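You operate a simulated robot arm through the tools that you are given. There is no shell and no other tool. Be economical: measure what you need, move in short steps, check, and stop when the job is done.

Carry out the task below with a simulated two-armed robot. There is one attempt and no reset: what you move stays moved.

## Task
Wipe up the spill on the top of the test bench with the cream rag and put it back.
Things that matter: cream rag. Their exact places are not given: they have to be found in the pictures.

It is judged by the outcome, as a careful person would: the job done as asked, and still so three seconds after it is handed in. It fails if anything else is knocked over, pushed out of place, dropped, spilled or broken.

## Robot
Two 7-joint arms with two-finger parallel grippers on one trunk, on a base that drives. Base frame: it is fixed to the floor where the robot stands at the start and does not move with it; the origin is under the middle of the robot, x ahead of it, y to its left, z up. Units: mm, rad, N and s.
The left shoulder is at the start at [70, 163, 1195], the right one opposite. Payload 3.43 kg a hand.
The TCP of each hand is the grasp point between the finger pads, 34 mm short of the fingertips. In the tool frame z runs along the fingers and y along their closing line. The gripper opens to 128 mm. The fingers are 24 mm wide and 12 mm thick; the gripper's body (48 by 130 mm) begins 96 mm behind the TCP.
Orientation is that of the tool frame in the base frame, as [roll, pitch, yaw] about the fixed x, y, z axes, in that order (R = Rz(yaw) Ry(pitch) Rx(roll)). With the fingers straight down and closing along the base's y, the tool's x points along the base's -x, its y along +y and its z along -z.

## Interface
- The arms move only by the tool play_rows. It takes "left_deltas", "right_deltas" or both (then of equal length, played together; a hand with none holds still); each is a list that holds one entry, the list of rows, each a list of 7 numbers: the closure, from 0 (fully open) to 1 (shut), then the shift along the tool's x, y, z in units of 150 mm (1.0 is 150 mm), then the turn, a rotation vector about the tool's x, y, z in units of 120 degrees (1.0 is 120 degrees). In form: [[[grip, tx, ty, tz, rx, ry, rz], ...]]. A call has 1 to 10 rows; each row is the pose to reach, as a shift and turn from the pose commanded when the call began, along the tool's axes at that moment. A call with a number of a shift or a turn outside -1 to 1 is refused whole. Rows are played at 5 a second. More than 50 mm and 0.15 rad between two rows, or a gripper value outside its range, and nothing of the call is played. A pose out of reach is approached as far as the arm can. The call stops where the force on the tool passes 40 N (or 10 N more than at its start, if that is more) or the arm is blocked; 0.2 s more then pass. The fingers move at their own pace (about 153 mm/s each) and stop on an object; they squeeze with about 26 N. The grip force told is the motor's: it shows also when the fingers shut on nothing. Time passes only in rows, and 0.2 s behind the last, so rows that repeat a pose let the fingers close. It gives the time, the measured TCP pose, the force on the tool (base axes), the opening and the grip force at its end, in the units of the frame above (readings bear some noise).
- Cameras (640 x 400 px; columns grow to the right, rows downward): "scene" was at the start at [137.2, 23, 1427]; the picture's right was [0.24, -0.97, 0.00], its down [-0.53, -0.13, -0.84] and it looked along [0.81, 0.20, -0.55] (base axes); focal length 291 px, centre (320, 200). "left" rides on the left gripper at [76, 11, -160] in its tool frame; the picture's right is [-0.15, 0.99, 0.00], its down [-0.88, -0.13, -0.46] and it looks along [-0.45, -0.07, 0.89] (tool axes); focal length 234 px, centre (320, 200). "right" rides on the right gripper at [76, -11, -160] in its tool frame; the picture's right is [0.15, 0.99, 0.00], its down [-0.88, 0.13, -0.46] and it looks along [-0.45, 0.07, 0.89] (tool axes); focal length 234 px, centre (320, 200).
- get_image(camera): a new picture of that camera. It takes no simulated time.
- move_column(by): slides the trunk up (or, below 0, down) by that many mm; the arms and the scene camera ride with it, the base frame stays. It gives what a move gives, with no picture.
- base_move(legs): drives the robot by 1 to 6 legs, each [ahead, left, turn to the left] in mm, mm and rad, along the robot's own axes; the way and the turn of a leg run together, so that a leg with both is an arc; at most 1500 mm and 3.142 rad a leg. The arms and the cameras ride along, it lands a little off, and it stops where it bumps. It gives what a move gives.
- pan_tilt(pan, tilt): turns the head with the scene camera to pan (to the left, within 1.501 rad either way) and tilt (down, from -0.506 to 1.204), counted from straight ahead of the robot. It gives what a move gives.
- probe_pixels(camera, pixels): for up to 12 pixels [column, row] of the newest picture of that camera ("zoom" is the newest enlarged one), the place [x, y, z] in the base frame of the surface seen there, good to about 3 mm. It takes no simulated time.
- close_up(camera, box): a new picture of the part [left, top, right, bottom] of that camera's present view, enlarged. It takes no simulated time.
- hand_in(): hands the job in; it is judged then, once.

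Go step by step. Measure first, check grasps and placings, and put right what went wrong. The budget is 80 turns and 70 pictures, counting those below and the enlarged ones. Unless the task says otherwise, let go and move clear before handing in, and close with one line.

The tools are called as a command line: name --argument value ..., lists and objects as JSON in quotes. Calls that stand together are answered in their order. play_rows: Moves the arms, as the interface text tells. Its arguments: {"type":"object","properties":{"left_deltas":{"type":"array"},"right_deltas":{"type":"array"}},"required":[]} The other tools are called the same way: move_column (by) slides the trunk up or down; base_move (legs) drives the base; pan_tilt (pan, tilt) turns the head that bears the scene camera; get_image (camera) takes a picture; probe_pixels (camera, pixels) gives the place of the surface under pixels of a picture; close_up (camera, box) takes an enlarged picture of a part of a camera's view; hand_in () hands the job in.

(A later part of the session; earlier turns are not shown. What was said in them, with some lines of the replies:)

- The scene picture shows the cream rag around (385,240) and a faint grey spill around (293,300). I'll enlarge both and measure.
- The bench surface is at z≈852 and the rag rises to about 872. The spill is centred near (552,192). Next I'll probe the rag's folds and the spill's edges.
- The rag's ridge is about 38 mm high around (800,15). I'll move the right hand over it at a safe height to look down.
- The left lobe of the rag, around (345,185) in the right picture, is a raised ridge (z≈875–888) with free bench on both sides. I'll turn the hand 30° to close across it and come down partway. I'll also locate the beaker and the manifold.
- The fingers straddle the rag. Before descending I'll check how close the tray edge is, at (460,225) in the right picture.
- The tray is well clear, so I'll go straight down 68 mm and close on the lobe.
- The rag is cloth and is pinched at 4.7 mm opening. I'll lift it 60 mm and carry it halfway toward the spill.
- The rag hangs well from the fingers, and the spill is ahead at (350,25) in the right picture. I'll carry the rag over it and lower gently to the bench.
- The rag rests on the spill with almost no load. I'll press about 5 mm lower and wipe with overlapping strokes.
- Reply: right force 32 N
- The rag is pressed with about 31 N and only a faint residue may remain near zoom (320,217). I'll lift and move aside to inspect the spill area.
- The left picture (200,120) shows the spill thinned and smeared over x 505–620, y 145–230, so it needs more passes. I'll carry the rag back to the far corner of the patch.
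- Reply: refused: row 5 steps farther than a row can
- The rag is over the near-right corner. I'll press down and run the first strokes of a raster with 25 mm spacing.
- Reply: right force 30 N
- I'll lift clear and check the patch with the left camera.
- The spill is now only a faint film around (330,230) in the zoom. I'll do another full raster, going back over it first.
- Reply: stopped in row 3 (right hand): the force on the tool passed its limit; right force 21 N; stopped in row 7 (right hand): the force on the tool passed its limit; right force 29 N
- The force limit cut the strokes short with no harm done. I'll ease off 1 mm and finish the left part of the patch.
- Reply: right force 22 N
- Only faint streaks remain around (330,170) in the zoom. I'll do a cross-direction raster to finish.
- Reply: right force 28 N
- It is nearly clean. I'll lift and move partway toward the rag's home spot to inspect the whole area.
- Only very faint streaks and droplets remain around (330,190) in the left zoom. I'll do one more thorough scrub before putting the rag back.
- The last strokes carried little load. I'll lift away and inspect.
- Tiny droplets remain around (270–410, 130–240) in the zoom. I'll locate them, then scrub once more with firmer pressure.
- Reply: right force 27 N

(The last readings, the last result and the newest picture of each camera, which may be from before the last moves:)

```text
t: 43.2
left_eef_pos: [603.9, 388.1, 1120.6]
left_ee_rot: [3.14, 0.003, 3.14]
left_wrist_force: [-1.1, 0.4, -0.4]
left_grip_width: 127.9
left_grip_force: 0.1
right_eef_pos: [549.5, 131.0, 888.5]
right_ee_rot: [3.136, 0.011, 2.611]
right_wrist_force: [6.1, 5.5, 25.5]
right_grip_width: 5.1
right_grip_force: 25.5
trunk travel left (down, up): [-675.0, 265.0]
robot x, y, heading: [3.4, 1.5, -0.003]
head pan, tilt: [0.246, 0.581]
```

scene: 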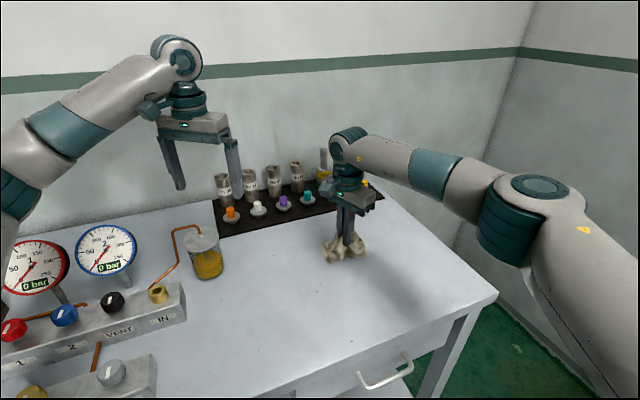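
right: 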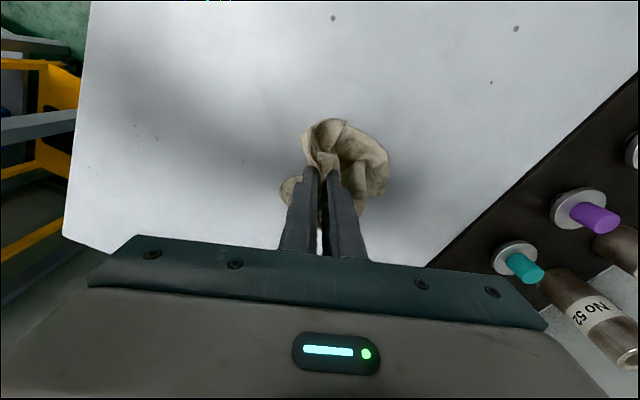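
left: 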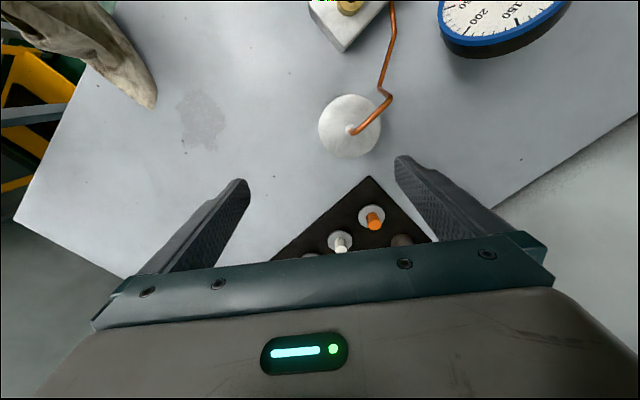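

Pressure is good at 25 N. I'll continue with denser strokes.

play_rows --right_deltas '[[[1, 0.09, 0.05, 0, 0, 0, 0], [1, 0.09, 0.35, 0, 0, 0, 0], [1, 0.09, 0.65, 0, 0, 0, 0], [1, 0.18, 0.65, 0, 0, 0, 0], [1, 0.18, 0.35, 0, 0, 0, 0], [1, 0.18, 0.05, 0, 0, 0, 0], [1, 0.27, 0.05, 0, 0, 0, 0], [1, 0.27, 0.35, 0, 0, 0, 0], [1, 0.27, 0.65, 0, 0, 0, 0], [1, 0.36, 0.65, 0, 0, 0, 0]]]'

play_rows --right_deltas '[[[1, 0, -0.3, 0, 0, 0, 0], [1, 0, -0.6, 0, 0, 0, 0], [1, 0.09, -0.6, 0, 0, 0, 0], [1, 0.09, -0.3, 0, 0, 0, 0], [1, 0.09, 0, 0, 0, 0, 0], [1, 0.18, 0, 0, 0, 0, 0], [1, 0.18, -0.3, 0, 0, 0, 0], [1, 0.18, -0.6, 0, 0, 0, 0]]]'

```text
t: 44.6
left_eef_pos: [605.0, 388.9, 1117.2]
left_ee_rot: [3.141, 0.0, -3.141]
left_wrist_force: [1.0, -1.0, -0.3]
left_grip_width: 128.1
left_grip_force: 0.1
right_eef_pos: [535.0, 161.4, 887.3]
right_ee_rot: [3.134, 0.005, 2.612]
right_wrist_force: [-5.7, -3.6, 20.0]
right_grip_width: 5.2
right_grip_force: 25.6
trunk travel left (down, up): [-675.0, 265.0]
robot x, y, heading: [-0.7, 0.2, -0.006]
head pan, tilt: [0.246, 0.581]
stopped in row 7 (right hand): the force on the tool passed its limit (the readings are from after the stop); the commanded pose is now the measured one
```

```text
t: 45.5
left_eef_pos: [605.9, 391.0, 1117.6]
left_ee_rot: [-3.141, 0.002, -3.141]
left_wrist_force: [-0.6, 0.6, -0.1]
left_grip_width: 127.9
left_grip_force: 0.1
right_eef_pos: [482.8, 95.5, 887.4]
right_ee_rot: [3.139, 0.012, 2.614]
right_wrist_force: [-4.8, -3.6, 18.5]
right_grip_width: 5.2
right_grip_force: 25.8
trunk travel left (down, up): [-675.0, 265.0]
robot x, y, heading: [3.4, 1.1, -0.0]
head pan, tilt: [0.246, 0.581]
stopped in row 4 (right hand): the force on the tool passed its limit (the readings are from after the stop); the commanded pose is now the measured one
```

A force stop shifted the path, so I'll ease 1 mm and redo the near part of the patch from here.

play_rows --right_deltas '[[[1, 0, 0.25, -0.007, 0, 0, 0], [1, 0, 0.5, -0.007, 0, 0, 0], [1, 0, 0.75, -0.007, 0, 0, 0], [1, 0, 1.0, -0.007, 0, 0, 0], [1, 0.1, 1.0, -0.007, 0, 0, 0], [1, 0.1, 0.75, -0.007, 0, 0, 0], [1, 0.1, 0.5, -0.007, 0, 0, 0], [1, 0.2, 0.5, -0.007, 0, 0, 0], [1, 0.2, 0.75, -0.007, 0, 0, 0], [1, 0.2, 1.0, -0.007, 0, 0, 0]]]'

play_rows --right_deltas '[[[1, 0.08, 0, 0, 0, 0, 0], [1, 0.08, -0.25, 0, 0, 0, 0], [1, 0.08, -0.5, 0, 0, 0, 0], [1, -0.2, -0.4, 0, 0, 0, 0], [1, -0.5, -0.3, 0, 0, 0, 0], [1, -0.5, -0.15, 0, 0, 0, 0], [1, -0.2, -0.2, 0, 0, 0, 0], [1, -0.2, 0, 0, 0, 0, 0], [1, -0.5, 0, 0, 0, 0, 0], [1, -0.8, 0, 0, 0, 0, 0]]]'

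```text
t: 47.7
left_eef_pos: [605.1, 390.3, 1119.3]
left_ee_rot: [-3.141, 0.002, 3.14]
left_wrist_force: [-0.4, 0.5, -0.3]
left_grip_width: 128.0
left_grip_force: 0.1
right_eef_pos: [533.0, 237.5, 886.2]
right_ee_rot: [3.141, 0.011, 2.611]
right_wrist_force: [-2.7, -3.7, 16.8]
right_grip_width: 5.2
right_grip_force: 26.3
trunk travel left (down, up): [-675.0, 265.0]
robot x, y, heading: [2.2, 0.9, -0.004]
head pan, tilt: [0.246, 0.581]
```

```text
t: 49.9
left_eef_pos: [607.1, 388.4, 1115.9]
left_ee_rot: [-3.141, 0.001, 3.139]
left_wrist_force: [-0.1, -0.1, 0.0]
left_grip_width: 128.0
left_grip_force: 0.1
right_eef_pos: [637.7, 172.9, 890.3]
right_ee_rot: [-3.141, 0.008, 2.612]
right_wrist_force: [0.0, 0.8, 0.6]
right_grip_width: 5.1
right_grip_force: 26.4
trunk travel left (down, up): [-675.0, 265.0]
robot x, y, heading: [-2.3, -4.9, -0.002]
head pan, tilt: [0.246, 0.581]
```

play_rows --right_deltas '[[[1, 0, 0, -0.2, 0, 0, 0], [1, 0, 0, -0.4, 0, 0, 0], [1, -0.3, -0.1, -0.4, 0, 0, 0], [1, -0.6, -0.2, -0.4, 0, 0, 0]]]'

close_up --camera "left" --box '[170, 75, 235, 140]'

close_up --camera "left" --box '[100, 20, 320, 200]'

```text
t: 50.9
left_eef_pos: [606.8, 389.9, 1117.8]
left_ee_rot: [3.138, -0.001, 3.14]
left_wrist_force: [-0.1, 0.5, 0.3]
left_grip_width: 128.1
left_grip_force: 0.1
right_eef_pos: [698.1, 105.1, 949.6]
right_ee_rot: [3.14, 0.008, 2.613]
right_wrist_force: [0.1, 0.2, -0.2]
right_grip_width: 5.3
right_grip_force: 26.1
trunk travel left (down, up): [-675.0, 265.0]
robot x, y, heading: [-1.1, 1.1, -0.0]
head pan, tilt: [0.246, 0.581]
```

```text
6.15 times, centred on (202, 108) of left
```

zoom: 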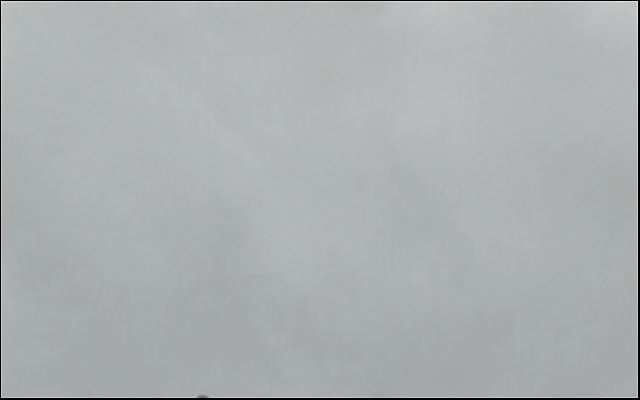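

```text
2.22 times, centred on (210, 110) of left
```

zoom: 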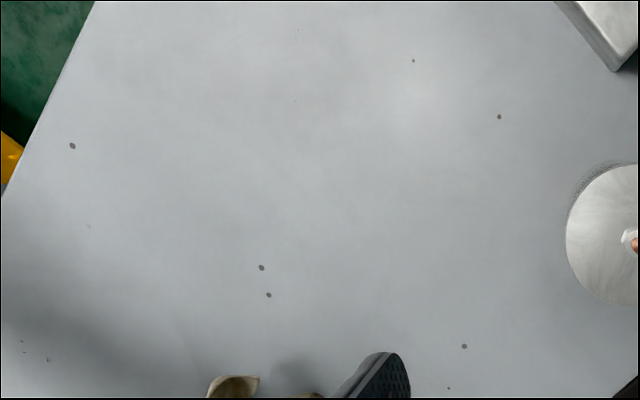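

The bench is spotless where the spill was; the dark specks were there before and are blemishes in the bench surface. Next is returning the rag, so I'll look at how it hangs and what is near its home spot.

get_image --camera "right"

get_image --camera "scene"

probe_pixels --camera "scene" --pixels '[[335, 262], [325, 250], [368, 250], [383, 198], [362, 190], [345, 262], [375, 205]]'

```text
38 pictures are left
```

right: 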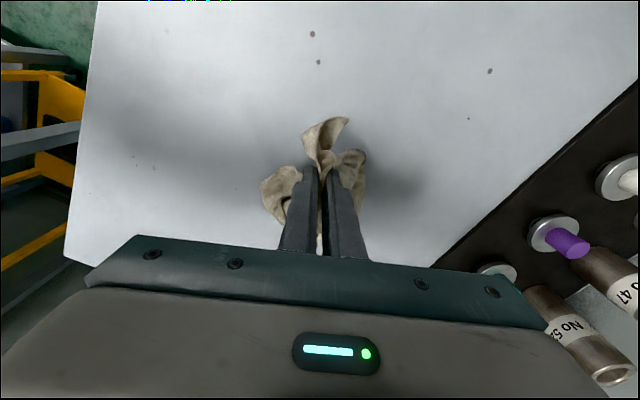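

```text
37 pictures are left
```

scene: 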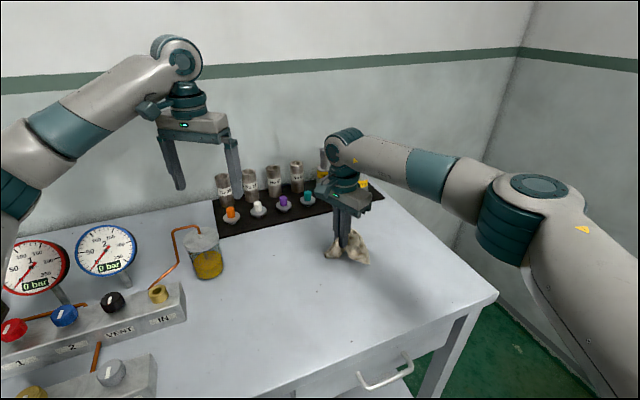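

```text
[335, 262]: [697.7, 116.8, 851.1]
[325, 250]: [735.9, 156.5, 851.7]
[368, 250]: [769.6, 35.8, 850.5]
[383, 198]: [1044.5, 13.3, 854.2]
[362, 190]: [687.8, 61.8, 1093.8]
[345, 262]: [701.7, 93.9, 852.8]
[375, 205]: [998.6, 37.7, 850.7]
```

The tray corner is at (1044,13), well clear of the home spot. I'll go slightly beyond home, lower, drag back so the rag lies spread behind the fingers, then hold.

play_rows --right_deltas '[[[1, -0.3, -0.05, 0, 0, 0, 0], [1, -0.6, -0.1, 0, 0, 0, 0], [1, -0.9, -0.15, 0, 0, 0, 0], [1, -1.0, -0.15, 0.15, 0, 0, 0], [1, -1.0, -0.15, 0.35, 0, 0, 0], [1, -0.85, -0.15, 0.37, 0, 0, 0], [1, -0.72, -0.15, 0.37, 0, 0, 0], [1, -0.72, -0.15, 0.37, 0, 0, 0]]]'

close_up --camera "scene" --box '[320, 160, 440, 280]'

get_image --camera "right"

```text
t: 52.7
left_eef_pos: [607.3, 390.1, 1117.8]
left_ee_rot: [-3.139, -0.001, -3.142]
left_wrist_force: [0.2, 0.1, -0.5]
left_grip_width: 128.1
left_grip_force: 0.1
right_eef_pos: [785.3, 33.1, 893.5]
right_ee_rot: [3.141, 0.009, 2.612]
right_wrist_force: [0.5, 0.1, 0.3]
right_grip_width: 5.4
right_grip_force: 25.6
right hand out of reach, approached as far as the arm can: row 3, 4, 5, 6
trunk travel left (down, up): [-675.0, 265.0]
robot x, y, heading: [-2.1, 1.1, 0.001]
head pan, tilt: [0.246, 0.581]
```

```text
3.33 times, centred on (380, 220) of scene
```

zoom: 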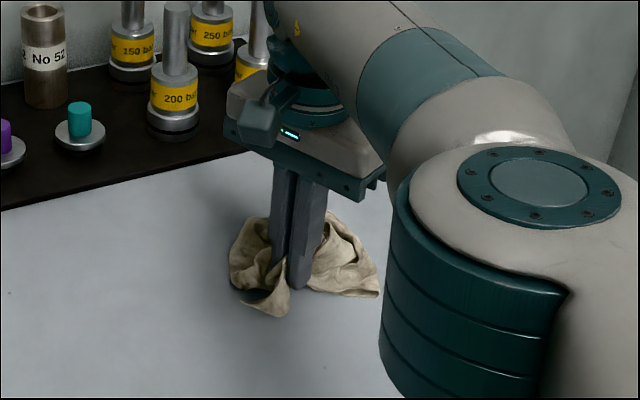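

```text
35 pictures are left
```

right: 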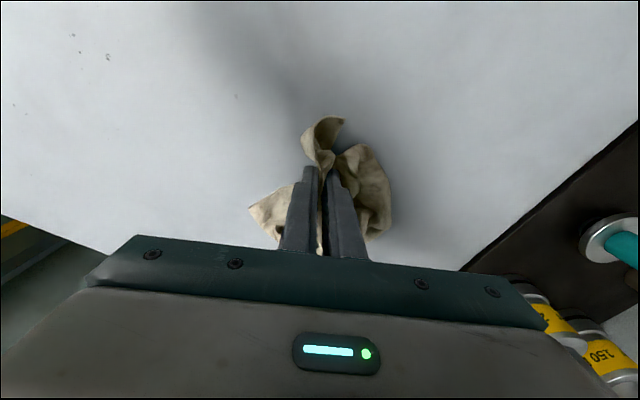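

The rag is bunched close to the fingers, so its centre is about 30 mm to the left of home (about (805,0)). I'll shift it to (795,5), open partway and rise.

play_rows --right_deltas '[[[1, -0.08, -0.07, -0.02, 0, 0, 0], [1, -0.15, -0.13, -0.02, 0, 0, 0], [1, -0.15, -0.13, 0, 0, 0, 0], [0.75, -0.15, -0.13, 0, 0, 0, 0], [0.65, -0.15, -0.13, 0, 0, 0, 0], [0.65, -0.15, -0.13, 0, 0, 0, 0], [0.65, -0.15, -0.13, -0.15, 0, 0, 0], [0.65, -0.15, -0.13, -0.35, 0, 0, 0], [0.65, -0.15, -0.13, -0.6, 0, 0, 0]]]'

close_up --camera "scene" --box '[320, 160, 440, 280]'

get_image --camera "right"

```text
t: 54.7
left_eef_pos: [608.1, 389.6, 1117.5]
left_ee_rot: [3.141, 0.0, 3.14]
left_wrist_force: [0.1, 0.6, -0.3]
left_grip_width: 128.1
left_grip_force: 0.1
right_eef_pos: [796.4, 6.1, 986.4]
right_ee_rot: [3.141, 0.01, 2.612]
right_wrist_force: [-0.3, -0.1, 0.1]
right_grip_width: 44.9
right_grip_force: 0.1
right hand out of reach, approached as far as the arm can: row 1, 2, 3, 4, 7, 8, 9
trunk travel left (down, up): [-675.0, 265.0]
robot x, y, heading: [-0.7, 0.1, -0.003]
head pan, tilt: [0.246, 0.581]
```

```text
3.33 times, centred on (380, 220) of scene
```

zoom: 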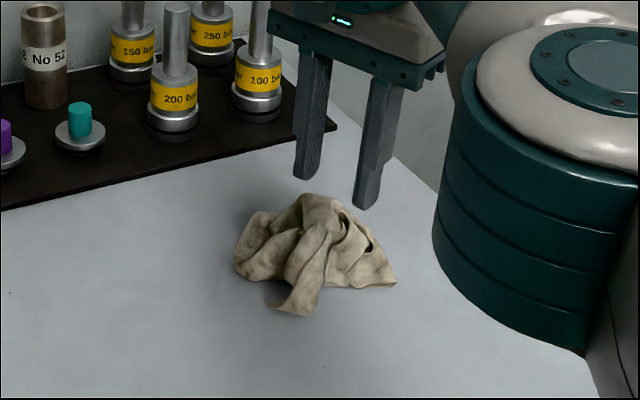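

```text
33 pictures are left
```

right: 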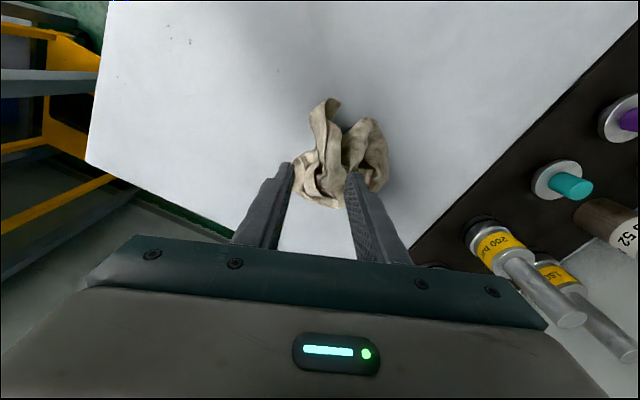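

The rag is released. I'll measure its footprint against home.

probe_pixels --camera "right" --pixels '[[328, 105], [312, 120], [372, 125], [387, 165], [375, 188], [298, 178], [325, 205], [335, 160], [350, 180], [340, 130]]'

```text
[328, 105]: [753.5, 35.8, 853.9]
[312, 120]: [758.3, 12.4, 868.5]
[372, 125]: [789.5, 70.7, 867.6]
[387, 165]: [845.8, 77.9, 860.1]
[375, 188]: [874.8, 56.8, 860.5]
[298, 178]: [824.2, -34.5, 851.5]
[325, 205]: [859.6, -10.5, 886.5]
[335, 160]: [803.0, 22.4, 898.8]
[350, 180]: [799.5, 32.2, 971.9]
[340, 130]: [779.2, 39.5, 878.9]
```

The rag sits at x 750–875, y −40 to 78, centred about (812,20). That is within about 25 mm of where it was, flat on the bench. I'll retreat the hand up and away.

play_rows --right_deltas '[[[0.65, 0, 0, -0.3, 0, 0, 0], [0.4, 0.1, -0.25, -0.4, 0, 0, 0], [0, 0.2, -0.5, -0.4, 0, 0, 0], [0, 0.3, -0.75, -0.4, 0, 0, 0], [0, 0.5, -0.95, -0.4, 0, 0, 0], [0, 0.7, -1.0, -0.4, 0, 0, 0], [0, 0.7, -1.0, -0.4, 0, 0, 0]]]'

get_image --camera "scene"

```text
t: 56.3
left_eef_pos: [608.0, 390.3, 1118.7]
left_ee_rot: [3.141, 0.0, 3.141]
left_wrist_force: [0.2, -1.0, 0.5]
left_grip_width: 128.0
left_grip_force: 0.2
right_eef_pos: [794.3, 4.4, 1032.0]
right_ee_rot: [3.141, 0.009, 2.612]
right_wrist_force: [0.4, 0.0, -0.8]
right_grip_width: 128.2
right_grip_force: 0.1
right hand out of reach, approached as far as the arm can: row 2, 3, 4, 5, 6, 7
trunk travel left (down, up): [-675.0, 265.0]
robot x, y, heading: [-0.7, -5.0, -0.004]
head pan, tilt: [0.246, 0.581]
```

```text
32 pictures are left
```

scene: 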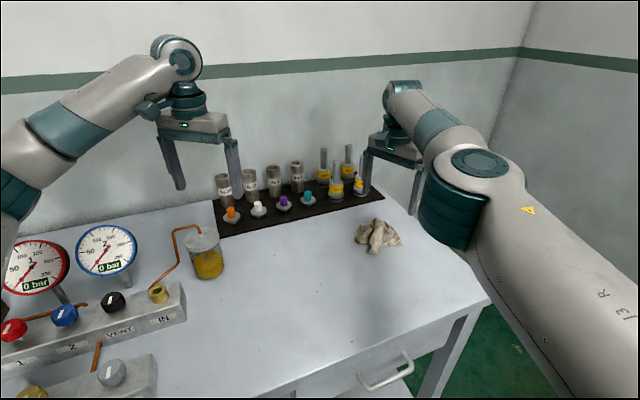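

The hand opened and rose but its sideways retreat hit a joint limit, with nothing touched. I'll try retreating along the way it came, in small steps.

play_rows --right_deltas '[[[0, 0, 0, 0, 0, 0, 0], [0, 0.1, 0, 0, 0, 0, 0]]]'

```text
t: 56.9
left_eef_pos: [606.9, 390.9, 1118.1]
left_ee_rot: [-3.141, 0.0, 3.139]
left_wrist_force: [0.7, 1.1, -0.1]
left_grip_width: 127.6
left_grip_force: 0.1
right_eef_pos: [792.5, 10.5, 1032.2]
right_ee_rot: [-3.14, 0.006, 2.611]
right_wrist_force: [0.4, -0.8, -0.2]
right_grip_width: 128.1
right_grip_force: 0.0
right hand out of reach, approached as far as the arm can: row 2
trunk travel left (down, up): [-675.0, 265.0]
robot x, y, heading: [1.2, -1.4, -0.005]
head pan, tilt: [0.246, 0.581]
```

play_rows --right_deltas '[[[0, 0.1, 0.1, 0, 0, 0, 0], [0, 0.25, 0.2, 0, 0, 0, 0], [0, 0.45, 0.25, 0, 0, 0, 0], [0, 0.7, 0.25, 0, 0, 0, 0], [0, 0.95, 0.25, 0, 0, 0, 0], [0, 0.95, 0.25, 0, 0, 0, 0]]]'

get_image --camera "scene"

```text
t: 58.3
left_eef_pos: [607.0, 389.8, 1117.2]
left_ee_rot: [3.141, -0.001, 3.139]
left_wrist_force: [0.8, 0.8, -0.3]
left_grip_width: 127.9
left_grip_force: 0.1
right_eef_pos: [685.7, 112.2, 1032.8]
right_ee_rot: [3.141, 0.009, 2.611]
right_wrist_force: [-1.0, -0.3, -0.2]
right_grip_width: 128.2
right_grip_force: 0.0
trunk travel left (down, up): [-675.0, 265.0]
robot x, y, heading: [-2.5, 2.4, -0.002]
head pan, tilt: [0.246, 0.581]
```

```text
31 pictures are left
```

scene: 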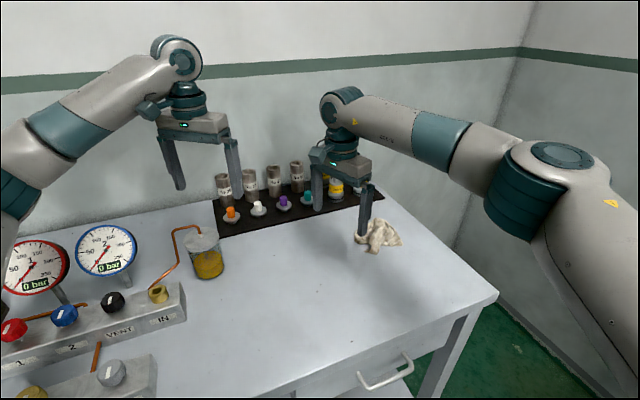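

The hand is free and at a safe height. I'll turn it back and move it to the near-right, clear of the rag.

play_rows --right_deltas '[[[0, 0.1, -0.1, 0, 0, 0, -0.06], [0, 0.15, -0.35, 0, 0, 0, -0.12], [0, 0.15, -0.6, 0, 0, 0, -0.18], [0, 0.15, -0.8, 0, 0, 0, -0.24], [0, 0.15, -0.93, 0, 0, 0, -0.25], [0, 0.15, -0.93, 0, 0, 0, -0.25]]]'

get_image --camera "scene"

close_up --camera "left" --box '[100, 20, 320, 200]'

probe_pixels --camera "scene" --pixels '[[375, 252], [358, 242], [375, 222], [400, 243], [380, 232], [390, 228]]'

```text
t: 59.7
left_eef_pos: [608.5, 390.4, 1117.4]
left_ee_rot: [3.141, 0.0, 3.14]
left_wrist_force: [-0.1, 0.2, -0.4]
left_grip_width: 128.0
left_grip_force: 0.1
right_eef_pos: [594.7, 7.0, 1031.5]
right_ee_rot: [-3.138, 0.009, 3.135]
right_wrist_force: [0.3, 0.2, -0.2]
right_grip_width: 128.0
right_grip_force: 0.0
trunk travel left (down, up): [-675.0, 265.0]
robot x, y, heading: [-0.4, 3.1, -0.003]
head pan, tilt: [0.246, 0.581]
```

```text
30 pictures are left
```

scene: 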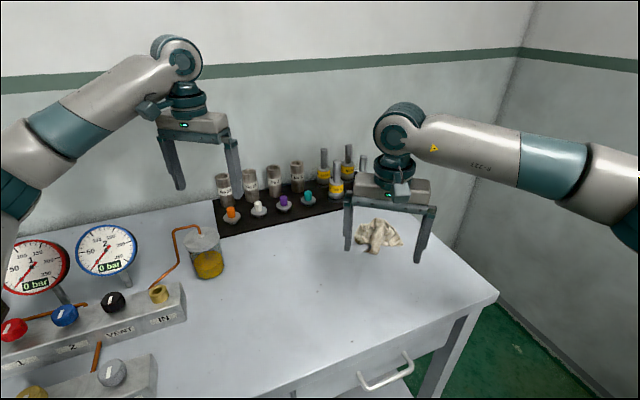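

```text
2.22 times, centred on (210, 110) of left
```

zoom: 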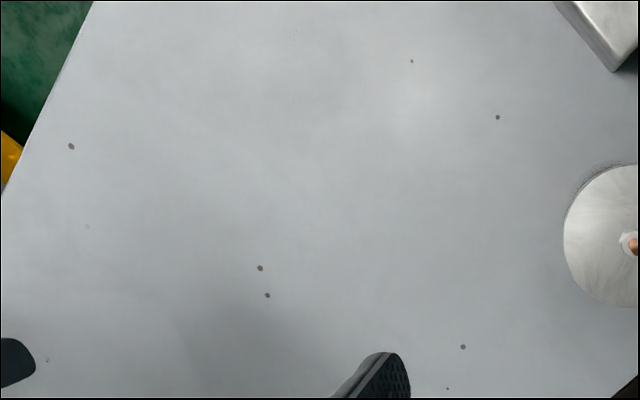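

```text
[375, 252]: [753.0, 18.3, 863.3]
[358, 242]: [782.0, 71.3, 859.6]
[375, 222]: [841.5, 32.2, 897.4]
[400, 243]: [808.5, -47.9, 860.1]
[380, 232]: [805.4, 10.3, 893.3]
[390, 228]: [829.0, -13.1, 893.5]
```

The spill area is clean, the rag lies back at its place (centre about (810,12)), and everything else stands where it did. Handing in.

hand_in

```text
The job is handed in.
```

The spill on the test bench is wiped up with no residue visible in the last close-ups. The cream rag is back within about 25 mm of its original spot, though more bunched than before, and nothing else was disturbed.
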